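You operate a simulated robot arm through the tools that you are given. There is no shell and no other tool. Be economical: measure what you need, move in short steps, check, and stop when the job is done.

The job below is to be done with a simulated two-armed robot. You get a single attempt, and the scene is never put back.

Task
On the left cork mat, fold the blue towel in half, so that its two long edges meet.

Only the result counts: the job must be done as asked and must still hold three seconds after the hand-in. Knocking over, shifting, dropping, spilling or breaking anything else fails it. Flat cloth is picked up by pressing the open fingertips on it (5 to 10 N) and closing them slowly along it; thin cloth reads only 2 to 8 mm in the jaws.

Robot
Two 6-joint arms with two-finger parallel grippers on one trunk, on a base that drives. Base frame: it is fixed to the floor where the robot stands at the start and does not move with it; the origin is under the middle of the robot, x ahead of it, y to its left, z up; the surface under the hand at the start is at about z = 760. Lengths are in mm, angles in rad, forces in N, time in s.
The left shoulder is at the start at [80, 216, 1548], the right one opposite. With the tool pointing down near the work surface each hand reaches from about 100 to 660 mm from the robot's upright axis, wherever it stands, measured 20 degrees to its own side. Places, roughly: left cork mat [500, 100, 800]. Payload 3.43 kg a hand.
Tool frame (each hand has its own): the origin (TCP) lies between the finger pads and is the grasp point; the fingertips stand 30 mm ahead of it; z points along the fingers, y is the line along which they close. The gripper opens to 94 mm. The fingers are 28 mm wide and 10 mm thick; the gripper's body (50 by 96 mm) begins 55 mm behind the TCP.
Orientation is told as [roll, pitch, yaw] about the base's x, y, z axes, in that order, counted from this pose: with the fingers straight down and closing along the base's y, the tool's x points along the base's -x, its y along +y and its z along -z.

Tools
- The arms move only by the tool servo_tool. It takes "left_targets", "right_targets" or both (then of equal length, played together; a hand with none holds still); each is a list of rows, each a list of 6 numbers: the shift along the tool's x, y, z in mm, then the turn, a rotation vector about the tool's x, y, z in rad. In form: [[dx, dy, dz, rx, ry, rz], ...]. A call has 1 to 20 rows; each row is the pose to reach, as a shift and turn from the pose commanded when the call began, along the tool's axes at that moment. "left_fingers" and "right_fingers" are, for a hand that has rows, the gripper command, from -1 (fully open) to 1 (shut), values between in proportion, set as the call begins (left out, the last holds). Rows are played at 5 a second. More than 50 mm and 0.15 rad between two rows, or a gripper value outside its range, and nothing of the call is played. A pose out of reach is approached as far as the arm can. The call stops where the force on the tool passes 40 N (or 10 N more than at its start, if that is more) or the arm is blocked; 0.2 s more then pass. The fingers move at their own pace (about 72 mm/s each) and stop on an object; they squeeze with about 41 N. The grip force told is the motor's: it shows also when the fingers shut on nothing. Time passes only in rows, and 0.2 s behind the last, so rows that repeat a pose let the fingers close. The reply holds the time, the measured pose of the TCP, the force on the tool along the base axes, the opening and the grip force, in the units named above and with some noise, with the torque about the TCP (base axes, N m) and any sound that the robot's microphone picked up.
- Cameras (640 x 400 px; columns grow to the right, rows downward): "scene" is now at [89, 2.8, 1683.2]; the picture's right is [0.04, -1.00, 0.00], its down [-0.92, -0.04, -0.40] and it looks along [0.40, 0.02, -0.92] (base axes); focal length 293 px, centre (320, 200). "left" rides on the left gripper at [76, -14, -102] in its tool frame; the picture's right is [0.18, 0.98, 0.00], its down [-0.75, 0.14, -0.64] and it looks along [-0.63, 0.12, 0.77] (tool axes); focal length 243 px, centre (320, 200). "right" rides on the right gripper at [76, 14, -103] in its tool frame; the picture's right is [-0.18, 0.98, 0.00], its down [-0.75, -0.14, -0.64] and it looks along [-0.63, -0.12, 0.77] (tool axes); focal length 243 px, centre (320, 200). There is no depth. A picture from a camera that has moved, and an enlarged one, comes with that camera's place and axes in the base frame and with its lens.
- snapshot(camera): a new picture of that camera. The clock stands still meanwhile.
- lift_body(by): slides the trunk up (or, below 0, down) by that many mm; the arms and the scene camera ride with it, the base frame stays. It gives what a move gives, with no picture.
- base_move(legs): drives the robot by 1 to 6 legs, each [ahead, left, turn to the left] in mm, mm and rad, along the robot's own axes; the way and the turn of a leg run together, so that a leg with both is an arc; at most 1500 mm and 3.142 rad a leg. The arms and the cameras ride along, it lands a little off, and it stops where it bumps. It gives what a move gives.
- pan_tilt(pan, tilt): turns the head with the scene camera to pan (to the left, within 1.501 rad either way) and tilt (down, from -0.506 to 1.204), counted from straight ahead of the robot. It gives what a move gives.
- zoom(camera, box): a new picture of the part [left, top, right, bottom] of that camera's present view, enlarged. The clock stands still meanwhile.
- close_job(): hands the job in; it is judged then, once.

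Work in short steps. Places have to be worked out from the pictures, the camera data and where the tool is seen: move nearer, look again, correct. Check each grasp and each placing, and mend what went wrong. You have 120 turns and 108 pictures in all, those below and enlarged ones among them. Open the grippers and draw the arms clear of the work before you hand the job in, unless the task says otherwise; then end with one line.

The tools are called after "Call:" by a JSON object that holds its "api" and its "payload". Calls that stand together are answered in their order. servo_tool: Moves the arms, as the interface text tells. Its arguments: {"type":"object","properties":{"left_targets":{"type":"array"},"left_fingers":{"type":"number"},"right_targets":{"type":"array"},"right_fingers":{"type":"number"}},"required":[]} The other tools are called the same way: lift_body (by) slides the trunk up or down; base_move (legs) drives the base; pan_tilt (pan, tilt) turns the head that bears the scene camera; snapshot (camera) takes a picture; zoom (camera, box) takes an enlarged picture of a part of a camera's view; close_job () hands the job in.

At the start:

```text
clock: 0.0
left_tcp_pos: [424.1, 320.5, 975.2]
left_orientation: [0.001, 0.001, 0.003]
left_wrist_force: [0.2, -0.1, -0.2]
left_moment: [-0.03, 0.0, -0.02]
left_width: 94.0
left_grasp_force: 0.0
right_tcp_pos: [493.3, -82.0, 909.6]
right_orientation: [0.0, 0.002, 0.0]
right_wrist_force: [-1.0, 0.2, 0.3]
right_moment: [0.0, -0.02, 0.01]
right_width: 93.6
right_grasp_force: 0.1
trunk travel left (down, up): [-777.0, 63.0]
robot x, y, heading: [0.6, 1.2, -0.001]
head pan, tilt: [0.044, 1.162]
```

scene: 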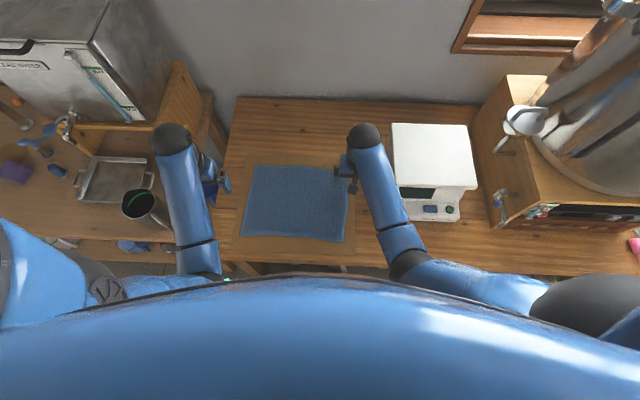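
right: 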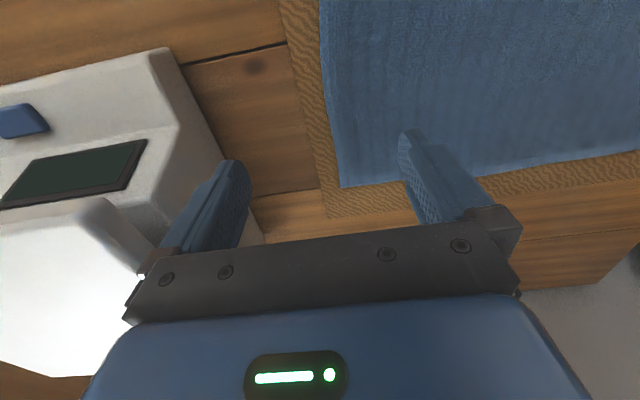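
left: 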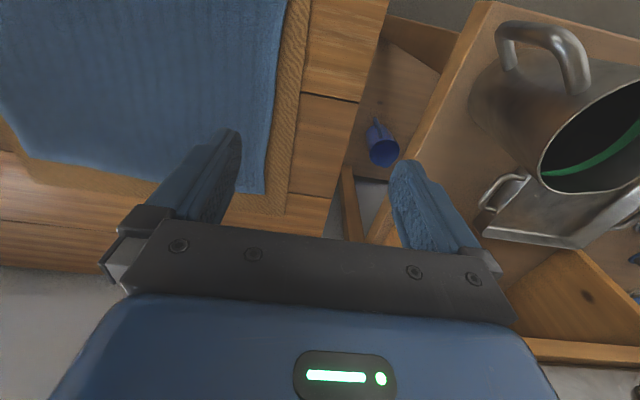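

I'll zoom in on the towel in the scene camera to locate its corners accurately before moving.

Call:
{"api": "zoom", "payload": {"camera": "scene", "box": [220, 140, 380, 260]}}

```text
3.33 times, centred on (300, 200) of scene
camera zoom: at [89.0, 2.8, 1683.2], right [0.04, -1.0, 0.0], down [-0.92, -0.04, -0.4], along [0.4, 0.02, -0.92], focal length 976 px, centre (387, 200)
```

zoom: 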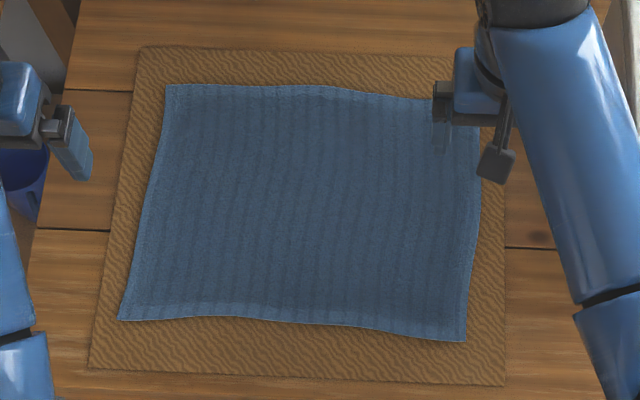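

The towel spans roughly x 345–612 and y −70–270, with its long edges along y. I'll grasp both far corners and fold toward the robot. First I raise the right hand and lower the trunk for reach, since the far left corner is at the limit.

Call:
{"api": "servo_tool", "payload": {"right_targets": [[0, 0, -40, 0, 0, 0], [0, 0, -80, 0, 0, 0], [0, 0, -80, 0, 0, 0]]}}

Call:
{"api": "lift_body", "payload": {"by": -100}}

Call:
{"api": "servo_tool", "payload": {"left_targets": [[-40, -15, 0, 0, 0, 0], [-80, -30, 0, 0, 0, 0], [-120, -45, 0, 0, 0, 0], [-160, -60, 0, 0, 0, 0], [-175, -75, 0, 0, 0, 0], [-175, -75, 0, 0, 0, 0]], "right_targets": [[-20, 6, 0, 0, 0, 0], [-40, 12, 0, 0, 0, 0], [-60, 18, 0, 0, 0, 0], [-80, 24, 0, 0, 0, 0], [-100, 32, 0, 0, 0, 0], [-100, 32, 0, 0, 0, 0]], "left_fingers": 0.1, "right_fingers": 0.1}}

```text
clock: 0.8
left_tcp_pos: [424.3, 321.4, 977.1]
left_orientation: [0.0, 0.0, 0.0]
left_wrist_force: [-0.6, 0.8, -0.2]
left_moment: [0.01, 0.03, 0.02]
left_width: 94.2
left_grasp_force: 0.0
right_tcp_pos: [494.4, -81.8, 987.6]
right_orientation: [0.0, 0.0, -0.001]
right_wrist_force: [-0.5, 0.2, -0.5]
right_moment: [0.0, 0.05, 0.01]
right_width: 94.1
right_grasp_force: 0.1
trunk travel left (down, up): [-777.0, 63.0]
robot x, y, heading: [2.4, 2.1, -0.003]
head pan, tilt: [0.044, 1.162]
```

```text
clock: 2.1
left_tcp_pos: [424.4, 320.1, 876.7]
left_orientation: [0.0, 0.001, 0.002]
left_wrist_force: [0.2, -0.4, -0.1]
left_moment: [0.0, -0.01, 0.0]
left_width: 94.0
left_grasp_force: 0.0
right_tcp_pos: [494.4, -81.0, 887.8]
right_orientation: [0.001, 0.0, -0.001]
right_wrist_force: [1.1, 1.1, -0.2]
right_moment: [-0.01, -0.01, -0.01]
right_width: 94.0
right_grasp_force: 0.0
trunk travel left (down, up): [-677.0, 163.0]
robot x, y, heading: [-0.6, -0.6, 0.004]
head pan, tilt: [0.044, 1.162]
```

```text
clock: 3.5
left_tcp_pos: [600.1, 246.3, 877.1]
left_orientation: [0.001, -0.001, 0.002]
left_wrist_force: [-0.1, 0.2, 0.7]
left_moment: [0.02, -0.04, 0.03]
left_width: 42.3
left_grasp_force: 0.1
right_tcp_pos: [593.6, -50.2, 886.5]
right_orientation: [0.0, 0.0, 0.0]
right_wrist_force: [0.5, 0.2, 0.0]
right_moment: [-0.02, 0.0, 0.01]
right_width: 42.4
right_grasp_force: 0.0
trunk travel left (down, up): [-677.0, 163.0]
robot x, y, heading: [-2.0, -0.3, -0.0]
head pan, tilt: [0.044, 1.162]
```

Both hands reached their places above the far corners. I'll check both wrist cameras.

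Call:
{"api": "snapshot", "payload": {"camera": "left"}}

Call:
{"api": "snapshot", "payload": {"camera": "right"}}

Call:
{"api": "snapshot", "payload": {"camera": "scene"}}

```text
103 pictures are left
camera left: at [523.2, 233.9, 980.1], right [-0.19, 0.98, 0.0], down [0.75, 0.14, 0.64], along [0.63, 0.12, -0.77], focal length 243 px, centre (320, 200)
```

left: 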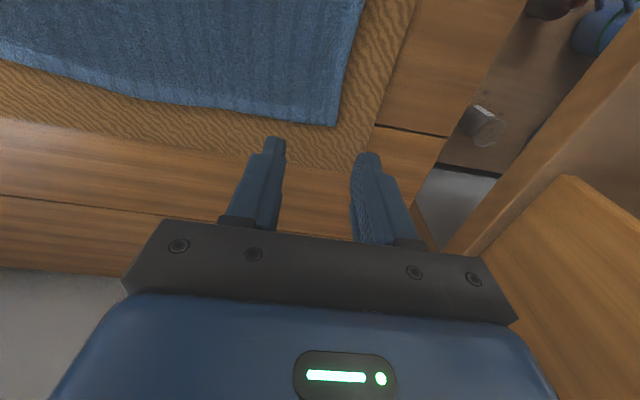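

```text
102 pictures are left
camera right: at [515.8, -35.3, 990.9], right [0.18, 0.98, 0.0], down [0.75, -0.14, 0.64], along [0.63, -0.12, -0.77], focal length 243 px, centre (320, 200)
```

right: 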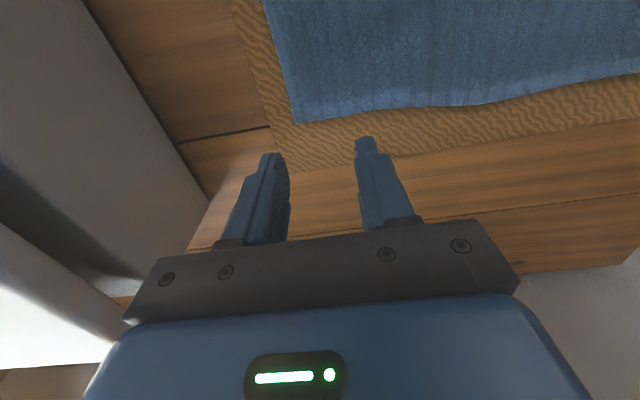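

```text
101 pictures are left
camera scene: at [87.9, 2.9, 1583.3], right [0.04, -1.0, 0.0], down [-0.92, -0.04, -0.4], along [0.4, 0.02, -0.92], focal length 293 px, centre (320, 200)
```

scene: 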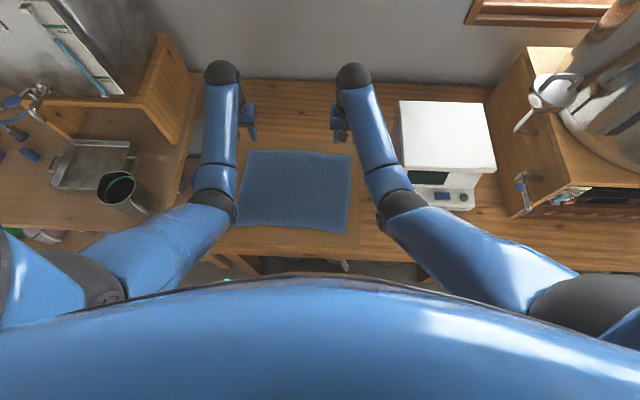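

Measured: left far corner about (608, 265), right far corner about (601, −74). I shift both hands inward so both fingers land on cloth, narrow the opening to about 35 mm, and come down to just above it.

Call:
{"api": "servo_tool", "payload": {"left_targets": [[0, -11, 20, 0, 0, 0], [0, -11, 45, 0, 0, 0], [0, -11, 62, 0, 0, 0], [0, -11, 62, 0, 0, 0]], "right_targets": [[0, 7, 25, 0, 0, 0], [0, 7, 50, 0, 0, 0], [0, 7, 72, 0, 0, 0], [0, 7, 72, 0, 0, 0]], "left_fingers": 0.25, "right_fingers": 0.25}}

Call:
{"api": "snapshot", "payload": {"camera": "left"}}

Call:
{"api": "snapshot", "payload": {"camera": "right"}}

```text
clock: 4.5
left_tcp_pos: [599.9, 236.7, 814.2]
left_orientation: [0.0, 0.0, 0.004]
left_wrist_force: [0.5, -0.1, -0.7]
left_moment: [0.0, -0.01, 0.04]
left_width: 35.3
left_grasp_force: 0.1
right_tcp_pos: [596.7, -40.9, 817.3]
right_orientation: [0.001, 0.001, 0.001]
right_wrist_force: [-0.6, -0.1, -0.6]
right_moment: [0.01, -0.03, 0.01]
right_width: 35.2
right_grasp_force: 0.0
trunk travel left (down, up): [-677.0, 163.0]
robot x, y, heading: [3.3, -0.4, 0.001]
head pan, tilt: [0.044, 1.162]
```

```text
100 pictures are left
camera left: at [523.6, 222.6, 916.4], right [-0.19, 0.98, 0.0], down [0.75, 0.14, 0.64], along [0.63, 0.12, -0.77], focal length 243 px, centre (320, 200)
```

left: 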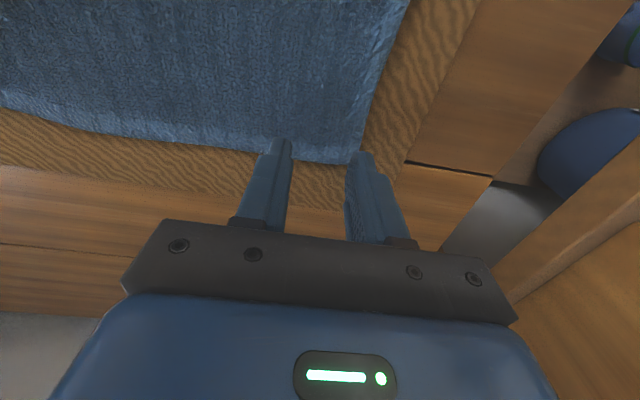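

```text
99 pictures are left
camera right: at [518.9, -27.5, 921.3], right [0.18, 0.98, 0.0], down [0.75, -0.14, 0.64], along [0.63, -0.12, -0.77], focal length 243 px, centre (320, 200)
```

right: 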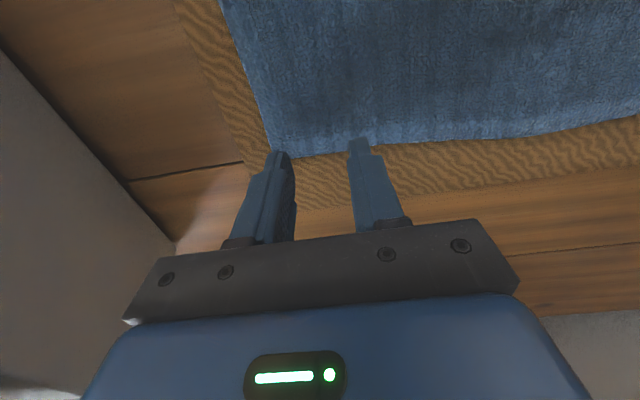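

The corners agree at about (608, 261) and (600, −77). I nudge the left hand 8 mm inward and lower both hands until they touch.

Call:
{"api": "servo_tool", "payload": {"left_targets": [[0, -8, 4, 0, 0, 0], [0, -8, 8, 0, 0, 0], [0, -8, 12, 0, 0, 0], [0, -8, 12, 0, 0, 0]], "right_targets": [[3, 2, 6, 0, 0, 0], [3, 2, 11, 0, 0, 0], [3, 2, 15, 0, 0, 0], [3, 2, 15, 0, 0, 0]]}}

```text
clock: 5.5
left_tcp_pos: [598.9, 226.1, 801.6]
left_orientation: [0.001, 0.001, 0.002]
left_wrist_force: [-0.2, -1.1, -0.1]
left_moment: [0.02, 0.0, 0.03]
left_width: 35.1
left_grasp_force: 0.0
right_tcp_pos: [591.9, -40.0, 801.3]
right_orientation: [0.001, 0.0, 0.0]
right_wrist_force: [-0.1, 0.8, 0.2]
right_moment: [0.04, 0.04, 0.04]
right_width: 35.3
right_grasp_force: 0.1
trunk travel left (down, up): [-677.0, 163.0]
robot x, y, heading: [2.5, -2.6, 0.005]
head pan, tilt: [0.044, 1.162]
```

No contact yet, with the tips at z about 771. I continue down in small steps.

Call:
{"api": "servo_tool", "payload": {"left_targets": [[0, 0, 2, 0, 0, 0], [0, 0, 4, 0, 0, 0], [0, 0, 4, 0, 0, 0]], "right_targets": [[0, 0, 2, 0, 0, 0], [0, 0, 4, 0, 0, 0], [0, 0, 4, 0, 0, 0]]}}

```text
clock: 6.3
left_tcp_pos: [598.5, 227.7, 798.5]
left_orientation: [0.001, -0.001, 0.001]
left_wrist_force: [-0.2, -0.2, 1.7]
left_moment: [0.0, 0.02, 0.02]
left_width: 35.3
left_grasp_force: 0.1
right_tcp_pos: [591.8, -39.7, 797.8]
right_orientation: [0.0, -0.001, 0.0]
right_wrist_force: [0.1, -1.0, 2.8]
right_moment: [-0.08, -0.01, 0.01]
right_width: 35.3
right_grasp_force: 0.0
trunk travel left (down, up): [-677.0, 163.0]
robot x, y, heading: [-2.4, -2.3, -0.002]
head pan, tilt: [0.044, 1.162]
```

Light contact now, about 2 N. I press down 2 mm more.

Call:
{"api": "servo_tool", "payload": {"left_targets": [[0, 0, 1, 0, 0, 0], [0, 0, 2.5, 0, 0, 0], [0, 0, 2.5, 0, 0, 0]], "right_targets": [[0, 0, 1, 0, 0, 0], [0, 0, 2, 0, 0, 0], [0, 0, 2, 0, 0, 0]]}}

```text
clock: 7.1
left_tcp_pos: [598.0, 226.8, 796.9]
left_orientation: [0.0, -0.003, 0.002]
left_wrist_force: [0.0, 0.6, 6.4]
left_moment: [0.03, -0.03, -0.02]
left_width: 35.2
left_grasp_force: 0.0
right_tcp_pos: [591.5, -39.6, 796.0]
right_orientation: [0.0, -0.002, 0.001]
right_wrist_force: [2.5, -1.0, 6.7]
right_moment: [-0.04, -0.04, 0.03]
right_width: 35.3
right_grasp_force: 0.1
trunk travel left (down, up): [-677.0, 163.0]
robot x, y, heading: [-3.0, -0.5, 0.004]
head pan, tilt: [0.044, 1.162]
```

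Both press at about 6.5 N, inside the window. I close the fingers slowly in stages.

Call:
{"api": "servo_tool", "payload": {"left_targets": [[0, 0, 0, 0, 0, 0]], "right_targets": [[0, 0, 0, 0, 0, 0]], "left_fingers": 0.4, "right_fingers": 0.4}}

Call:
{"api": "servo_tool", "payload": {"left_targets": [[0, 0, 0, 0, 0, 0]], "right_targets": [[0, 0, 0, 0, 0, 0]], "left_fingers": 0.55, "right_fingers": 0.55}}

Call:
{"api": "servo_tool", "payload": {"left_targets": [[0, 0, 0, 0, 0, 0]], "right_targets": [[0, 0, 0, 0, 0, 0]], "left_fingers": 0.7, "right_fingers": 0.7}}

Call:
{"api": "servo_tool", "payload": {"left_targets": [[0, 0, 0, 0, 0, 0]], "right_targets": [[0, 0, 0, 0, 0, 0]], "left_fingers": 0.85, "right_fingers": 0.85}}

Call:
{"api": "servo_tool", "payload": {"left_targets": [[0, 0, 0, 0, 0, 0], [0, 0, 0, 0, 0, 0]], "right_targets": [[0, 0, 0, 0, 0, 0], [0, 0, 0, 0, 0, 0]], "left_fingers": 1, "right_fingers": 1}}

Call:
{"api": "snapshot", "payload": {"camera": "left"}}

Call:
{"api": "snapshot", "payload": {"camera": "right"}}

```text
clock: 7.5
left_tcp_pos: [598.7, 227.1, 796.6]
left_orientation: [-0.001, -0.004, 0.002]
left_wrist_force: [0.6, -0.8, 5.8]
left_moment: [-0.03, -0.01, -0.03]
left_width: 27.6
left_grasp_force: 0.1
right_tcp_pos: [590.6, -38.8, 796.8]
right_orientation: [0.0, -0.004, 0.0]
right_wrist_force: [0.4, 1.9, 8.1]
right_moment: [0.0, 0.01, 0.01]
right_width: 27.2
right_grasp_force: 0.0
trunk travel left (down, up): [-677.0, 163.0]
robot x, y, heading: [-2.8, 0.7, 0.003]
head pan, tilt: [0.044, 1.162]
```

```text
clock: 7.9
left_tcp_pos: [597.2, 227.8, 797.5]
left_orientation: [0.0, -0.003, 0.001]
left_wrist_force: [0.6, -2.2, 6.7]
left_moment: [-0.08, -0.03, 0.01]
left_width: 21.1
left_grasp_force: 0.1
right_tcp_pos: [590.4, -39.1, 796.3]
right_orientation: [0.002, -0.002, 0.0]
right_wrist_force: [0.0, 1.4, 7.5]
right_moment: [0.07, -0.01, 0.03]
right_width: 21.0
right_grasp_force: 0.1
trunk travel left (down, up): [-677.0, 163.0]
robot x, y, heading: [3.8, -3.0, 0.002]
head pan, tilt: [0.044, 1.162]
```

```text
clock: 8.3
left_tcp_pos: [597.1, 227.0, 796.7]
left_orientation: [-0.001, -0.002, 0.003]
left_wrist_force: [-0.1, -3.4, 8.2]
left_moment: [-0.11, 0.01, -0.01]
left_width: 15.0
left_grasp_force: 0.9
right_tcp_pos: [589.5, -39.1, 797.1]
right_orientation: [-0.001, 0.0, -0.001]
right_wrist_force: [-0.3, 4.4, 7.6]
right_moment: [0.07, 0.0, 0.02]
right_width: 15.2
right_grasp_force: 0.8
trunk travel left (down, up): [-677.0, 163.0]
robot x, y, heading: [-0.5, -0.4, 0.001]
head pan, tilt: [0.044, 1.162]
```

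```text
clock: 8.7
left_tcp_pos: [597.7, 226.4, 796.9]
left_orientation: [-0.003, -0.001, 0.003]
left_wrist_force: [-0.5, -6.9, 8.0]
left_moment: [-0.19, -0.02, 0.0]
left_width: 8.6
left_grasp_force: 6.1
right_tcp_pos: [590.5, -39.7, 795.8]
right_orientation: [0.0, -0.001, -0.001]
right_wrist_force: [0.3, 5.0, 7.2]
right_moment: [0.18, 0.02, 0.0]
right_width: 8.8
right_grasp_force: 6.3
trunk travel left (down, up): [-677.0, 163.0]
robot x, y, heading: [-1.3, 2.1, -0.0]
head pan, tilt: [0.044, 1.162]
```

```text
clock: 9.3
left_tcp_pos: [597.6, 226.0, 797.7]
left_orientation: [0.0, -0.002, 0.0]
left_wrist_force: [-0.7, -11.8, 8.7]
left_moment: [-0.37, 0.02, 0.01]
left_width: 3.8
left_grasp_force: 38.1
right_tcp_pos: [590.8, -39.7, 797.5]
right_orientation: [0.002, -0.001, 0.0]
right_wrist_force: [1.5, 11.9, 6.7]
right_moment: [0.35, 0.0, -0.02]
right_width: 4.6
right_grasp_force: 39.1
trunk travel left (down, up): [-677.0, 163.0]
robot x, y, heading: [2.7, -1.7, 0.002]
head pan, tilt: [0.044, 1.162]
```

```text
98 pictures are left
camera left: at [521.5, 213.1, 899.4], right [-0.18, 0.98, 0.0], down [0.75, 0.14, 0.64], along [0.63, 0.12, -0.77], focal length 243 px, centre (320, 200)
```

left: 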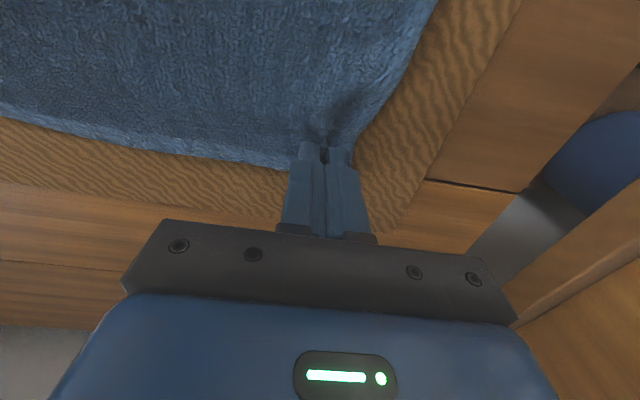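

```text
97 pictures are left
camera right: at [512.2, -24.8, 900.3], right [0.18, 0.98, 0.0], down [0.75, -0.14, 0.64], along [0.63, -0.12, -0.77], focal length 243 px, centre (320, 200)
```

right: 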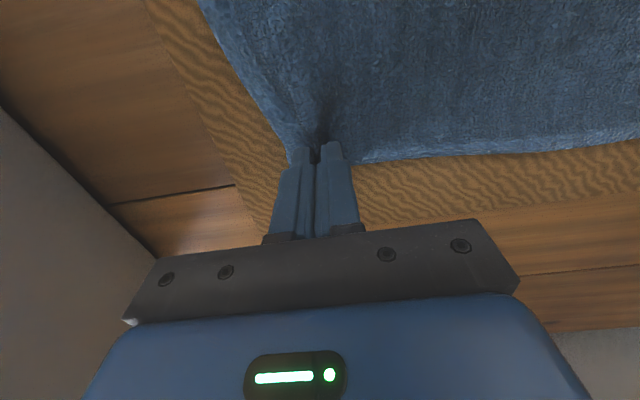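

Both jaws read 4–5 mm, which fits pinched cloth. I lift while drawing slightly toward the robot, then check the grip.

Call:
{"api": "servo_tool", "payload": {"left_targets": [[5, 0, -15, 0, 0, 0], [15, 0, -35, 0, 0, 0], [30, 0, -60, 0, 0, 0], [30, 0, -60, 0, 0, 0]], "right_targets": [[5, 0, -15, 0, 0, 0], [15, 0, -35, 0, 0, 0], [30, 0, -60, 0, 0, 0], [30, 0, -60, 0, 0, 0]]}}

Call:
{"api": "snapshot", "payload": {"camera": "left"}}

Call:
{"api": "zoom", "payload": {"camera": "scene", "box": [200, 100, 400, 250]}}

```text
clock: 10.3
left_tcp_pos: [570.1, 226.0, 854.9]
left_orientation: [-0.001, 0.001, 0.002]
left_wrist_force: [-0.7, -8.8, -0.7]
left_moment: [-0.28, 0.01, -0.03]
left_width: 3.7
left_grasp_force: 38.2
right_tcp_pos: [559.9, -39.0, 853.1]
right_orientation: [-0.001, 0.002, 0.0]
right_wrist_force: [0.9, 11.1, -0.3]
right_moment: [0.29, -0.01, -0.04]
right_width: 4.6
right_grasp_force: 39.5
trunk travel left (down, up): [-677.0, 163.0]
robot x, y, heading: [2.9, 5.2, 0.002]
head pan, tilt: [0.044, 1.162]
```

```text
96 pictures are left
camera left: at [494.3, 213.0, 957.5], right [-0.19, 0.98, 0.0], down [0.75, 0.14, 0.64], along [0.63, 0.12, -0.77], focal length 243 px, centre (320, 200)
```

left: 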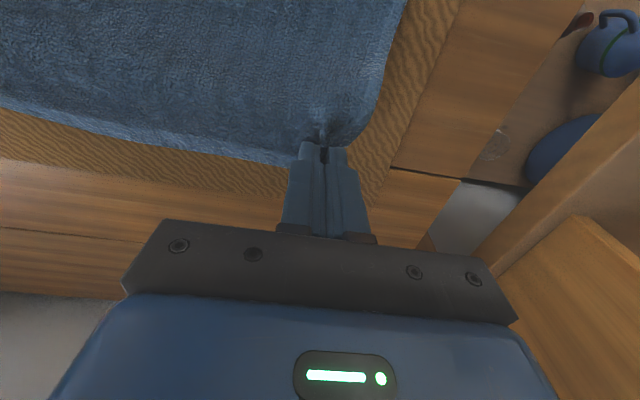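

```text
2.67 times, centred on (300, 175) of scene
camera zoom: at [90.3, 3.0, 1583.1], right [0.04, -1.0, 0.0], down [-0.92, -0.04, -0.4], along [0.4, 0.02, -0.92], focal length 781 px, centre (373, 267)
```

zoom: 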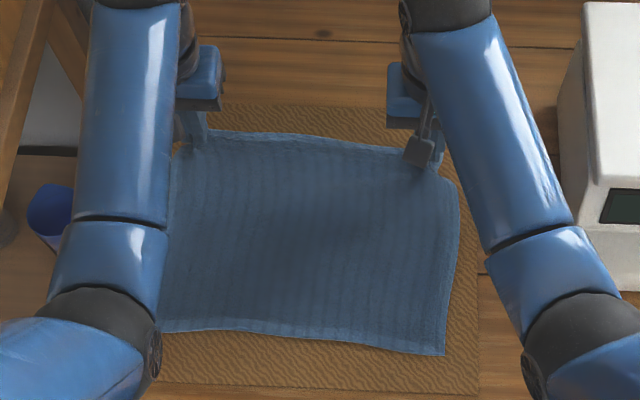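

The grasp holds and the far edge is off the table. Now I carry it in an arc toward the robot while pitching the fingers forward, so the edge turns over, and I stop halfway to look.

Call:
{"api": "servo_tool", "payload": {"left_targets": [[12, 0, -11, 0, -0.065, 0], [24, 1, -21, 0, -0.131, 0], [36, 1, -32, 0, -0.196, 0], [48, 2, -42, 0, -0.262, 0], [60, 2, -46, 0, -0.327, 0], [72, 3, -50, 0, -0.393, 0], [84, 3, -53, 0, -0.458, 0], [95, 4, -56, 0, -0.524, 0], [106, 4, -56, 0, -0.589, 0], [118, 5, -55, 0, -0.654, 0], [130, 5, -53, 0, -0.72, 0], [141, 6, -51, 0, -0.785, 0], [141, 6, -51, 0, -0.785, 0]], "right_targets": [[12, 1, -11, 0, -0.065, 0], [24, 1, -22, 0, -0.131, 0], [36, 2, -33, 0, -0.196, 0], [48, 2, -43, 0, -0.262, 0], [60, 3, -47, 0, -0.327, 0], [72, 4, -51, 0, -0.393, 0], [84, 4, -54, 0, -0.458, 0], [95, 5, -57, 0, -0.524, 0], [106, 6, -57, 0, -0.589, 0], [118, 6, -56, 0, -0.654, 0], [130, 7, -54, 0, -0.72, 0], [141, 7, -52, 0, -0.785, 0], [141, 7, -52, 0, -0.785, 0]]}}

Call:
{"api": "snapshot", "payload": {"camera": "left"}}

Call:
{"api": "snapshot", "payload": {"camera": "scene"}}

```text
clock: 13.1
left_tcp_pos: [428.3, 232.4, 906.8]
left_orientation: [-0.001, -0.785, 0.002]
left_wrist_force: [-0.9, -11.2, -0.4]
left_moment: [-0.27, 0.04, -0.24]
left_width: 3.4
left_grasp_force: 38.3
right_tcp_pos: [418.6, -34.4, 906.2]
right_orientation: [0.001, -0.784, -0.001]
right_wrist_force: [0.3, 12.7, -0.9]
right_moment: [0.28, 0.0, 0.21]
right_width: 4.2
right_grasp_force: 38.9
trunk travel left (down, up): [-677.0, 163.0]
robot x, y, heading: [-0.3, 0.2, -0.0]
head pan, tilt: [0.044, 1.162]
```

```text
94 pictures are left
camera left: at [302.1, 218.2, 925.5], right [-0.13, 0.98, -0.13], down [0.08, 0.14, 0.99], along [0.99, 0.12, -0.1], focal length 243 px, centre (320, 200)
```

left: 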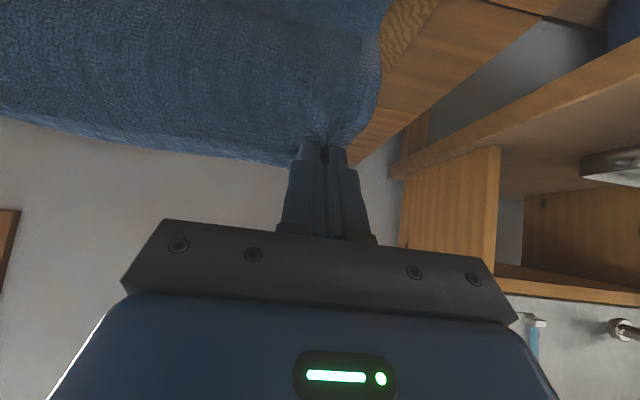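

```text
93 pictures are left
camera scene: at [89.6, 3.0, 1583.2], right [0.04, -1.0, 0.0], down [-0.92, -0.04, -0.4], along [0.4, 0.02, -0.92], focal length 293 px, centre (320, 200)
```

scene: 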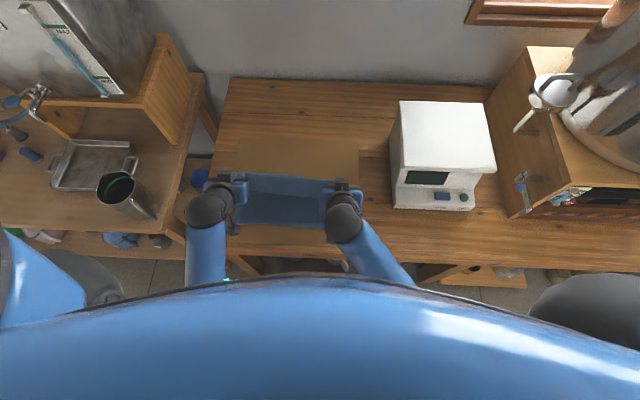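

Both grips hold and the towel is draped over cleanly. I continue the arc down toward the near edge with more pitch.

Call:
{"api": "servo_tool", "payload": {"left_targets": [[10, 1, -5.5, 0, -0.061, 0], [20, 1, -11, 0, -0.122, 0], [34, 2, -13, 0, -0.192, 0], [48, 3, -14.5, 0, -0.262, 0], [64, 4, -13, 0, -0.331, 0], [79, 5, -11.7, 0, -0.401, 0], [93, 6, -10.5, 0, -0.42, 0], [106, 6, -9.2, 0, -0.436, 0], [106, 6, -9.2, 0, -0.436, 0]], "right_targets": [[10, 1, -5.5, 0, -0.061, 0], [20, 2, -11, 0, -0.122, 0], [34, 3, -13, 0, -0.192, 0], [48, 4, -14.5, 0, -0.262, 0], [64, 6, -13, 0, -0.331, 0], [79, 7, -11.7, 0, -0.401, 0], [93, 8, -10.5, 0, -0.42, 0], [106, 9, -9.2, 0, -0.436, 0], [106, 9, -9.2, 0, -0.436, 0]]}}

Call:
{"api": "zoom", "payload": {"camera": "scene", "box": [180, 130, 400, 280]}}

Call:
{"api": "snapshot", "payload": {"camera": "right"}}

```text
clock: 15.3
left_tcp_pos: [355.5, 225.0, 841.3]
left_orientation: [0.014, -1.237, -0.065]
left_wrist_force: [-0.5, -8.1, 1.0]
left_moment: [-0.1, -0.03, -0.22]
left_width: 3.5
left_grasp_force: 37.9
right_tcp_pos: [360.5, -35.6, 873.1]
right_orientation: [0.316, -1.225, -0.391]
right_wrist_force: [-0.5, 8.3, -0.7]
right_moment: [0.09, 0.05, 0.28]
right_width: 4.3
right_grasp_force: 39.1
trunk travel left (down, up): [-677.0, 163.0]
robot x, y, heading: [-1.0, -1.8, -0.004]
head pan, tilt: [0.044, 1.162]
stopped in row 9 (right hand): the arm was blocked; the commanded pose is now the measured one
```

```text
2.67 times, centred on (290, 205) of scene
camera zoom: at [88.8, 2.8, 1581.9], right [0.04, -1.0, 0.0], down [-0.92, -0.04, -0.4], along [0.4, 0.02, -0.92], focal length 781 px, centre (400, 187)
```

zoom: 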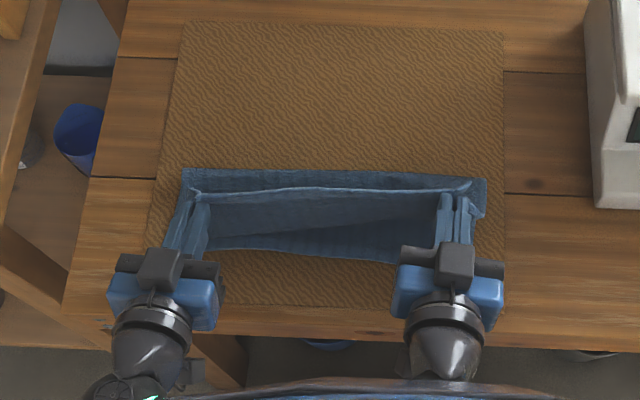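

```text
91 pictures are left
camera right: at [239.5, -5.9, 837.6], right [0.15, 0.95, 0.28], down [-0.38, -0.2, 0.9], along [0.91, -0.24, 0.33], focal length 243 px, centre (320, 200)
```

right: 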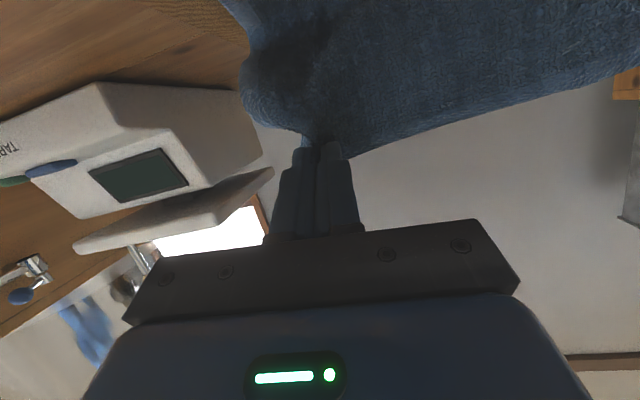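

The right arm hit its limit at 70° pitch this close to the body, and that hand skewed a little. I back both hands off to about 50° pitch and straighten them, holding the edge at the same place.

Call:
{"api": "servo_tool", "payload": {"left_targets": [[-7, 2, -1, -0.015, 0.091, -0.005], [-14, 5, -2, -0.03, 0.182, -0.01], [-21, 8, -2, -0.045, 0.273, -0.015], [-28.6, 10, -3, -0.06, 0.364, -0.02], [-28.6, 10, -3, -0.06, 0.364, -0.02]], "right_targets": [[1, 2, 0.5, -0.007, 0.092, -0.035], [2, 4, 1, -0.015, 0.185, -0.07], [3, 6, 1.6, -0.022, 0.277, -0.105], [4.4, 8.2, 2.2, -0.029, 0.37, -0.139], [4.4, 8.2, 2.2, -0.029, 0.37, -0.139]]}}

```text
clock: 16.5
left_tcp_pos: [363.1, 237.8, 871.5]
left_orientation: [0.025, -0.875, -0.005]
left_wrist_force: [-1.0, -7.6, -0.9]
left_moment: [-0.19, 0.0, -0.22]
left_width: 3.6
left_grasp_force: 37.4
right_tcp_pos: [361.1, -24.3, 869.2]
right_orientation: [-0.008, -0.873, 0.019]
right_wrist_force: [-0.1, 7.2, -0.1]
right_moment: [0.18, 0.03, 0.15]
right_width: 4.2
right_grasp_force: 39.0
trunk travel left (down, up): [-677.0, 163.0]
robot x, y, heading: [-4.5, -5.2, 0.001]
head pan, tilt: [0.044, 1.162]
```

Both hands are square again at 50° pitch. I lower the edge toward the near side in a slow diagonal, then look before releasing.

Call:
{"api": "servo_tool", "payload": {"left_targets": [[12, 0, 4, 0, 0, 0], [24, 1, 8, 0, 0, 0], [36, 1, 13, 0, 0, 0], [48, 2, 17, 0, 0, 0], [48, 2, 17, 0, 0, 0]], "right_targets": [[12, 0, 3, 0, 0, 0], [24, 0, 6, 0, 0, 0], [36, 0, 9, 0, 0, 0], [49, 0, 13, 0, 0, 0], [49, 0, 13, 0, 0, 0]]}}

Call:
{"api": "zoom", "payload": {"camera": "scene", "box": [180, 130, 400, 280]}}

Call:
{"api": "snapshot", "payload": {"camera": "left"}}

```text
clock: 17.7
left_tcp_pos: [344.8, 239.9, 822.0]
left_orientation: [0.027, -0.873, -0.005]
left_wrist_force: [-0.2, -11.4, -0.5]
left_moment: [-0.23, -0.01, -0.24]
left_width: 3.3
left_grasp_force: 37.6
right_tcp_pos: [338.8, -23.2, 824.1]
right_orientation: [-0.006, -0.873, 0.016]
right_wrist_force: [0.5, 9.3, 0.9]
right_moment: [0.25, -0.01, 0.18]
right_width: 4.2
right_grasp_force: 38.3
trunk travel left (down, up): [-677.0, 163.0]
robot x, y, heading: [-2.0, -0.7, 0.007]
head pan, tilt: [0.044, 1.162]
```

```text
2.67 times, centred on (290, 205) of scene
camera zoom: at [88.8, 2.8, 1583.2], right [0.04, -1.0, 0.0], down [-0.92, -0.04, -0.4], along [0.4, 0.02, -0.92], focal length 781 px, centre (400, 187)
```

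zoom: 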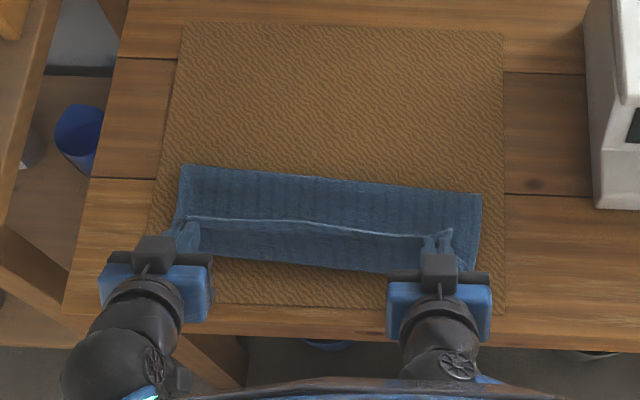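

```text
89 pictures are left
camera left: at [217.3, 224.9, 829.5], right [-0.13, 0.98, -0.12], down [-0.01, 0.12, 0.99], along [0.99, 0.13, -0.01], focal length 243 px, centre (320, 200)
```

left: 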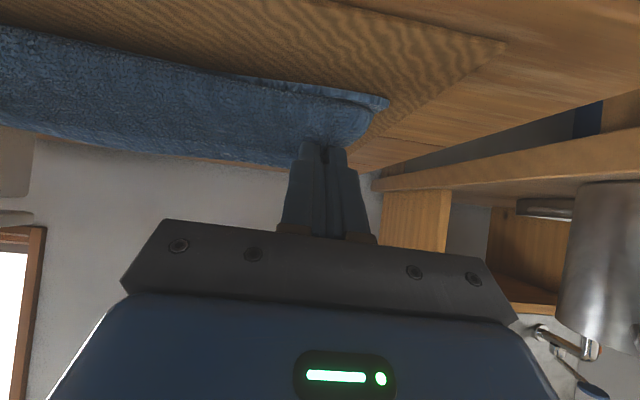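

The bottom layer hasn't moved: its near edge is at x≈351 on the left and 342 on the right. I lower the last bit, aiming the tips about 12 mm inside that edge.

Call:
{"api": "servo_tool", "payload": {"left_targets": [[7, 0, 3, 0, 0, 0], [14, 0, 6.6, 0, 0, 0], [14, 0, 6.6, 0, 0, 0]], "right_targets": [[8, 0, 3.5, 0, 0, 0], [16, 0, 7, 0, 0, 0], [16, 0, 7, 0, 0, 0]]}}

Call:
{"api": "zoom", "payload": {"camera": "scene", "box": [180, 130, 400, 280]}}

```text
clock: 18.5
left_tcp_pos: [341.3, 240.2, 807.4]
left_orientation: [0.025, -0.873, -0.006]
left_wrist_force: [-0.2, -10.1, 0.0]
left_moment: [-0.26, -0.04, -0.24]
left_width: 3.6
left_grasp_force: 37.8
right_tcp_pos: [332.7, -24.6, 805.5]
right_orientation: [-0.01, -0.876, 0.016]
right_wrist_force: [0.9, 9.9, 1.5]
right_moment: [0.26, -0.04, 0.15]
right_width: 4.3
right_grasp_force: 38.8
trunk travel left (down, up): [-677.0, 163.0]
robot x, y, heading: [0.8, 0.2, 0.003]
head pan, tilt: [0.044, 1.162]
```

```text
2.67 times, centred on (290, 205) of scene
camera zoom: at [88.8, 2.7, 1583.2], right [0.04, -1.0, 0.0], down [-0.92, -0.04, -0.4], along [0.4, 0.02, -0.92], focal length 781 px, centre (400, 187)
```

zoom: 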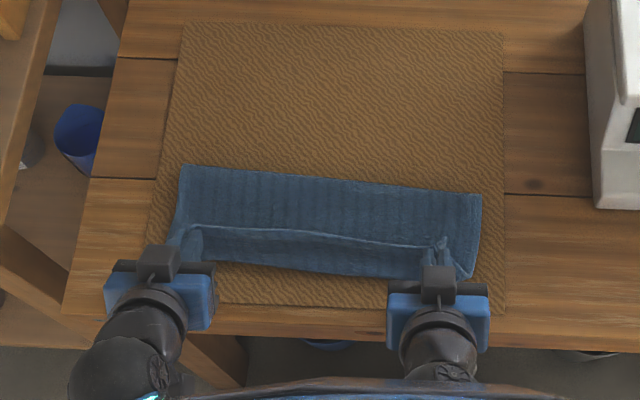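

The edge now lies about 12 mm forward of the near edge in the pinch, which is where I wanted it. I release gently by opening partway.

Call:
{"api": "servo_tool", "payload": {"left_targets": [[0, 0, 0, 0, 0, 0], [0, 0, 0, 0, 0, 0], [0, 0, 0, 0, 0, 0]], "right_targets": [[0, 0, 0, 0, 0, 0], [0, 0, 0, 0, 0, 0], [0, 0, 0, 0, 0, 0]], "left_fingers": 0.6, "right_fingers": 0.6}}

Call:
{"api": "zoom", "payload": {"camera": "scene", "box": [180, 130, 400, 280]}}

Call:
{"api": "snapshot", "payload": {"camera": "left"}}

```text
clock: 19.3
left_tcp_pos: [341.5, 239.4, 806.8]
left_orientation: [0.026, -0.874, -0.006]
left_wrist_force: [-1.1, 0.1, 1.1]
left_moment: [0.02, -0.02, -0.01]
left_width: 18.7
left_grasp_force: 0.2
right_tcp_pos: [332.3, -24.9, 806.1]
right_orientation: [-0.009, -0.874, 0.019]
right_wrist_force: [0.0, 0.1, 0.4]
right_moment: [0.0, 0.01, 0.0]
right_width: 18.9
right_grasp_force: 0.0
trunk travel left (down, up): [-677.0, 163.0]
robot x, y, heading: [-4.7, 0.5, -0.0]
head pan, tilt: [0.044, 1.162]
```

```text
2.67 times, centred on (290, 205) of scene
camera zoom: at [88.7, 2.8, 1583.2], right [0.04, -1.0, 0.0], down [-0.92, -0.04, -0.4], along [0.4, 0.02, -0.92], focal length 781 px, centre (400, 187)
```

zoom: 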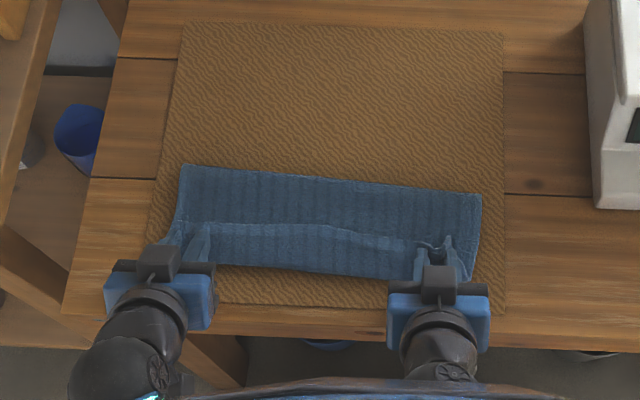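

```text
86 pictures are left
camera left: at [213.9, 224.6, 814.1], right [-0.13, 0.98, -0.12], down [-0.01, 0.12, 0.99], along [0.99, 0.13, -0.01], focal length 243 px, centre (320, 200)
```

left: 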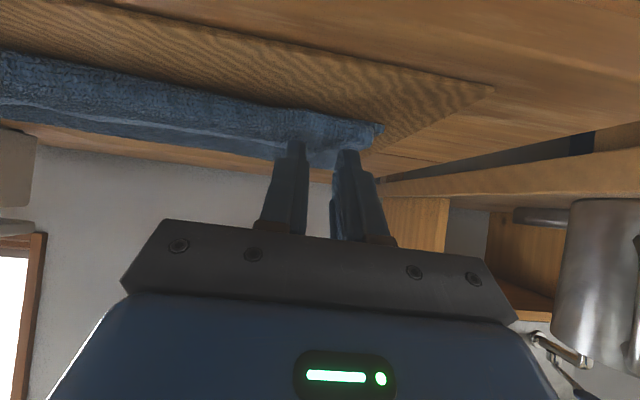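

Released. I withdraw the hands slowly along the finger axis, then raise them for a clear look.

Call:
{"api": "servo_tool", "payload": {"left_targets": [[0, 0, -12, 0, 0, 0], [0, 0, -25, 0, 0, 0], [0, 0, -40, 0, 0, 0], [0, 0, -60, 0, 0, 0], [-30, 0, -90, 0, 0, 0], [-60, 0, -110, 0, 0, 0], [-60, 0, -110, 0, 0, 0]], "right_targets": [[0, 0, -12, 0, 0, 0], [0, 0, -25, 0, 0, 0], [0, 0, -40, 0, 0, 0], [0, 0, -60, 0, 0, 0], [-30, 0, -90, 0, 0, 0], [-60, 0, -110, 0, 0, 0], [-60, 0, -110, 0, 0, 0]]}}

Call:
{"api": "zoom", "payload": {"camera": "scene", "box": [200, 150, 380, 270]}}

Call:
{"api": "snapshot", "payload": {"camera": "left"}}

Call:
{"api": "snapshot", "payload": {"camera": "right"}}

```text
clock: 20.4
left_tcp_pos: [324.7, 228.1, 868.8]
left_orientation: [0.056, -0.933, -0.099]
left_wrist_force: [0.6, -0.1, 0.3]
left_moment: [0.01, 0.0, 0.0]
left_width: 18.6
left_grasp_force: 0.1
right_tcp_pos: [316.9, -69.2, 820.9]
right_orientation: [-0.14, -0.862, -0.061]
right_wrist_force: [-0.2, 0.2, 0.5]
right_moment: [0.01, 0.0, 0.0]
right_width: 19.0
right_grasp_force: 0.0
trunk travel left (down, up): [-677.0, 163.0]
robot x, y, heading: [0.1, 0.4, -0.001]
head pan, tilt: [0.044, 1.162]
stopped in row 5 (right hand): the arm was blocked; the commanded pose is now the measured one
```

```text
3.33 times, centred on (290, 210) of scene
camera zoom: at [88.6, 2.3, 1585.7], right [0.04, -1.0, 0.0], down [-0.92, -0.04, -0.4], along [0.4, 0.02, -0.92], focal length 976 px, centre (420, 167)
```

zoom: 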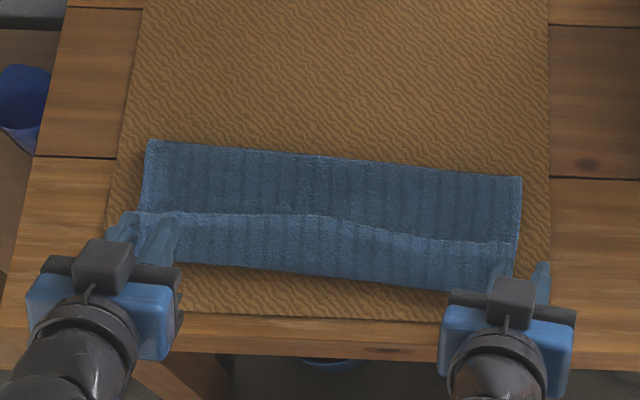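

```text
84 pictures are left
camera left: at [195.9, 222.6, 868.6], right [-0.05, 0.99, -0.12], down [-0.06, 0.11, 0.99], along [1.0, 0.06, 0.05], focal length 243 px, centre (320, 200)
```

left: 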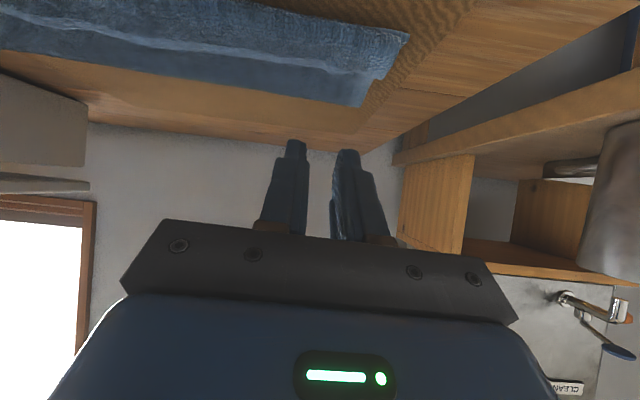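

```text
83 pictures are left
camera right: at [192.5, -33.0, 829.9], right [0.28, 0.96, 0.05], down [-0.01, -0.05, 1.0], along [0.96, -0.28, 0.0], focal length 243 px, centre (320, 200)
```

right: 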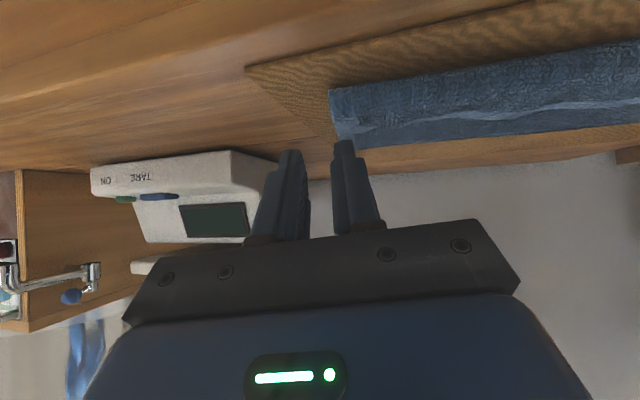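

The picture suggests either a ridge or a turned-back lip along the top layer. I move the hands up and less pitched so I can see it properly.

Call:
{"api": "servo_tool", "payload": {"left_targets": [[-25, 0, -9, 0, 0.12, 0], [-50, 0, -18, 0, 0.24, 0], [-75, 0, -27, 0, 0.36, 0], [-98, 0, -35, 0, 0.48, 0], [-115, 0, -45, 0, 0.6, 0], [-115, 0, -45, 0, 0.6, 0]], "right_targets": [[-30, 0, -15, 0, 0.12, 0], [-60, 0, -30, 0, 0.24, 0], [-90, 0, -45, 0, 0.36, 0], [-118, 0, -60, 0, 0.48, 0], [-140, 0, -70, 0, 0.6, 0], [-140, 0, -70, 0, 0.6, 0]]}}

Call:
{"api": "zoom", "payload": {"camera": "scene", "box": [200, 150, 380, 270]}}

Call:
{"api": "snapshot", "payload": {"camera": "left"}}

Call:
{"api": "snapshot", "payload": {"camera": "right"}}

```text
clock: 21.8
left_tcp_pos: [357.9, 222.7, 983.7]
left_orientation: [0.034, -0.329, -0.066]
left_wrist_force: [-0.5, 0.7, 0.4]
left_moment: [0.01, -0.01, 0.02]
left_width: 18.9
left_grasp_force: 0.0
right_tcp_pos: [361.7, -67.5, 930.6]
right_orientation: [-0.082, -0.267, -0.135]
right_wrist_force: [-0.2, 0.3, 0.2]
right_moment: [-0.02, 0.0, 0.02]
right_width: 18.7
right_grasp_force: 0.2
right hand out of reach, approached as far as the arm can: row 5, 6
trunk travel left (down, up): [-677.0, 163.0]
robot x, y, heading: [4.8, -0.4, 0.003]
head pan, tilt: [0.044, 1.162]
```

```text
3.33 times, centred on (290, 210) of scene
camera zoom: at [87.8, 2.4, 1583.3], right [0.04, -1.0, 0.0], down [-0.92, -0.04, -0.4], along [0.4, 0.02, -0.92], focal length 976 px, centre (420, 167)
```

zoom: 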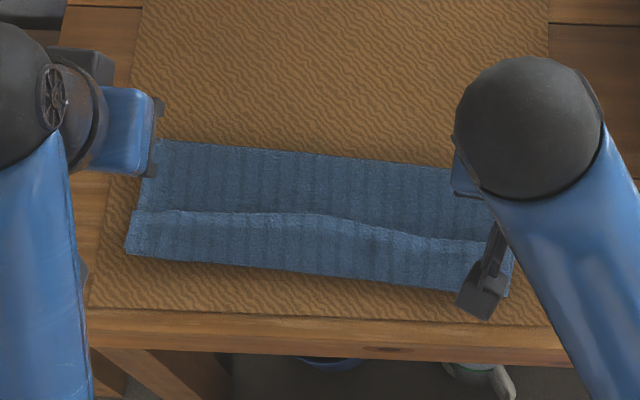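

```text
81 pictures are left
camera left: at [251.3, 212.6, 1056.0], right [-0.12, 0.99, -0.03], down [0.51, 0.09, 0.86], along [0.85, 0.09, -0.52], focal length 243 px, centre (320, 200)
```

left: 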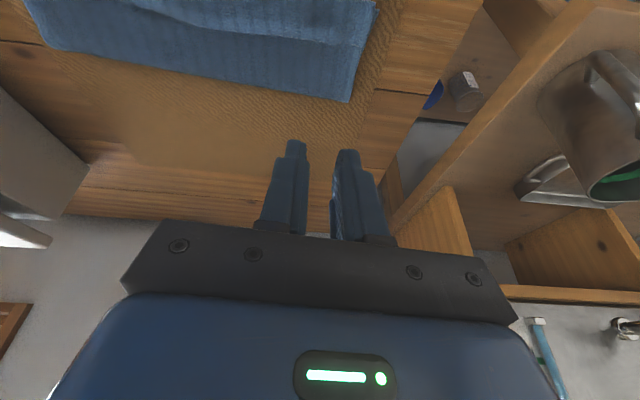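

```text
80 pictures are left
camera right: at [263.5, -31.6, 1008.4], right [0.33, 0.94, -0.03], down [0.54, -0.16, 0.83], along [0.78, -0.29, -0.56], focal length 243 px, centre (320, 200)
```

right: 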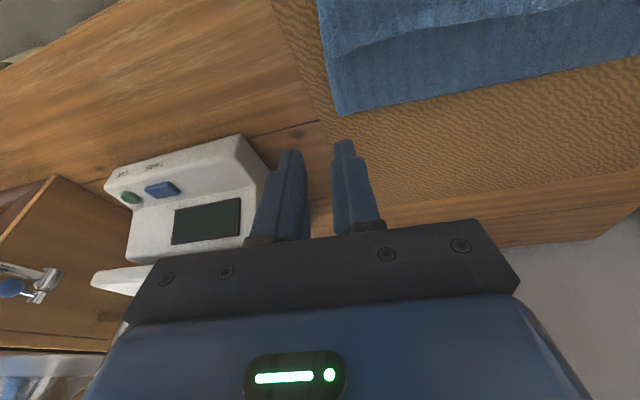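

I zoom in tightly on the left half of the line.

Call:
{"api": "zoom", "payload": {"camera": "scene", "box": [230, 185, 302, 230]}}

Call:
{"api": "zoom", "payload": {"camera": "scene", "box": [290, 190, 362, 240]}}

```text
8.89 times, centred on (266, 208) of scene
camera zoom: at [87.8, 2.4, 1583.3], right [0.04, -1.0, 0.0], down [-0.92, -0.04, -0.4], along [0.4, 0.02, -0.92], focal length 2604 px, centre (800, 133)
```

zoom: 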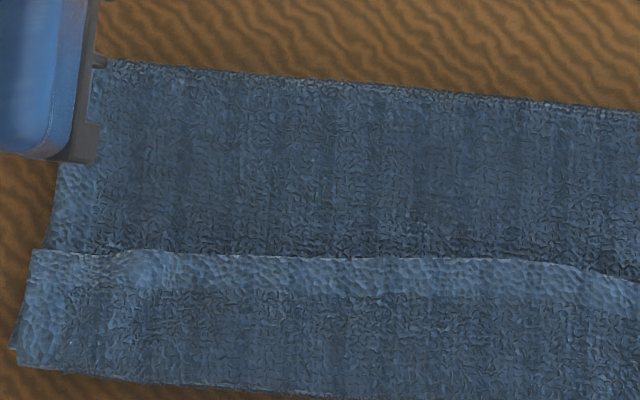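

```text
8.00 times, centred on (326, 215) of scene
camera zoom: at [87.8, 2.4, 1583.3], right [0.04, -1.0, 0.0], down [-0.92, -0.04, -0.4], along [0.4, 0.02, -0.92], focal length 2343 px, centre (272, 80)
```

zoom: 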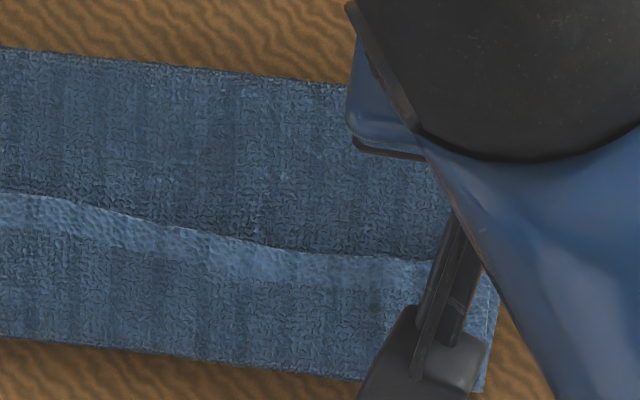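

A close look shows the hem lying on top at x≈385: the edge was turned back on itself in a flap of about 43 mm, and the fold line sits about 24 mm too near. I need to re-grip and redo this. A lower trunk and a base further back will let the hands pitch further forward, so I back off first.

Call:
{"api": "base_move", "payload": {"legs": [[-120, 0, 0]]}}

Call:
{"api": "servo_tool", "payload": {"left_targets": [[-40, 0, -10, 0, 0.11, 0], [-80, 0, -20, 0, 0.22, 0], [-120, 0, -30, 0, 0.33, 0], [-160, 0, -30, 0, 0.33, 0], [-180, 0, -30, 0, 0.33, 0], [-180, 0, -30, 0, 0.33, 0]], "right_targets": [[-40, 8, -25, 0, 0.09, 0.03], [-80, 16, -50, 0, 0.18, 0.06], [-120, 20, -75, 0, 0.27, 0.09], [-160, 20, -80, 0, 0.27, 0.12], [-180, 20, -80, 0, 0.27, 0.12], [-180, 20, -80, 0, 0.27, 0.12]]}}

```text
clock: 23.0
left_tcp_pos: [240.9, 222.4, 981.8]
left_orientation: [0.033, -0.329, -0.066]
left_wrist_force: [-0.9, 0.1, -0.3]
left_moment: [0.02, 0.01, -0.01]
left_width: 18.9
left_grasp_force: 0.1
right_tcp_pos: [244.9, -66.3, 929.0]
right_orientation: [-0.083, -0.265, -0.134]
right_wrist_force: [0.7, 0.0, -0.3]
right_moment: [0.02, -0.01, -0.04]
right_width: 18.7
right_grasp_force: 0.1
trunk travel left (down, up): [-677.0, 163.0]
robot x, y, heading: [-117.9, -3.1, 0.006]
head pan, tilt: [0.044, 1.162]
```

```text
clock: 24.4
left_tcp_pos: [470.2, 216.4, 942.5]
left_orientation: [0.033, -0.001, -0.053]
left_wrist_force: [1.0, 0.4, 0.1]
left_moment: [-0.02, 0.02, 0.02]
left_width: 18.5
left_grasp_force: 0.0
left hand out of reach, approached as far as the arm can: row 1, 2, 3, 4, 5, 6
right_tcp_pos: [459.0, -33.6, 950.6]
right_orientation: [-0.062, -0.007, -0.275]
right_wrist_force: [-0.7, 0.0, 1.1]
right_moment: [0.0, 0.02, 0.0]
right_width: 18.9
right_grasp_force: 0.1
right hand out of reach, approached as far as the arm can: row 1, 2, 3, 4, 5, 6
trunk travel left (down, up): [-677.0, 163.0]
robot x, y, heading: [-119.5, 2.7, 0.001]
head pan, tilt: [0.044, 1.162]
```

Now I straighten the wrists and lower the trunk in stages, keeping the hands high.

Call:
{"api": "servo_tool", "payload": {"left_targets": [[0, 0, -15, 0.01, 0, -0.015], [0, 0, -30, 0.02, 0, -0.03], [0, 0, -45, 0.033, 0, -0.053], [0, 0, -45, 0.033, 0, -0.053]], "right_targets": [[0, 0, -15, -0.02, 0, -0.09], [0, 0, -30, -0.04, 0, -0.18], [0, 0, -40, -0.062, 0, -0.275], [0, 0, -40, -0.062, 0, -0.275]]}}

Call:
{"api": "lift_body", "payload": {"by": -110}}

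```text
clock: 25.4
left_tcp_pos: [489.4, 218.2, 955.4]
left_orientation: [0.0, -0.003, -0.002]
left_wrist_force: [0.6, 0.8, -0.6]
left_moment: [0.02, -0.02, 0.0]
left_width: 18.8
left_grasp_force: 0.1
left hand out of reach, approached as far as the arm can: row 1, 2, 3, 4
right_tcp_pos: [478.3, -26.5, 973.0]
right_orientation: [-0.001, 0.005, 0.002]
right_wrist_force: [-0.6, 0.5, 0.5]
right_moment: [0.02, 0.0, 0.0]
right_width: 19.0
right_grasp_force: 0.0
right hand out of reach, approached as far as the arm can: row 1, 2, 3, 4
trunk travel left (down, up): [-677.0, 163.0]
robot x, y, heading: [-118.6, -3.8, 0.001]
head pan, tilt: [0.044, 1.162]
```

```text
clock: 26.9
left_tcp_pos: [488.8, 216.8, 846.4]
left_orientation: [0.002, -0.002, -0.003]
left_wrist_force: [0.3, -0.8, -0.6]
left_moment: [-0.03, 0.0, -0.04]
left_width: 18.7
left_grasp_force: 0.0
right_tcp_pos: [478.5, -27.3, 862.1]
right_orientation: [-0.003, 0.002, 0.001]
right_wrist_force: [0.6, -0.2, 0.2]
right_moment: [-0.02, 0.02, -0.01]
right_width: 18.8
right_grasp_force: 0.2
trunk travel left (down, up): [-567.0, 273.0]
robot x, y, heading: [-118.5, -1.8, 0.002]
head pan, tilt: [0.044, 1.162]
```

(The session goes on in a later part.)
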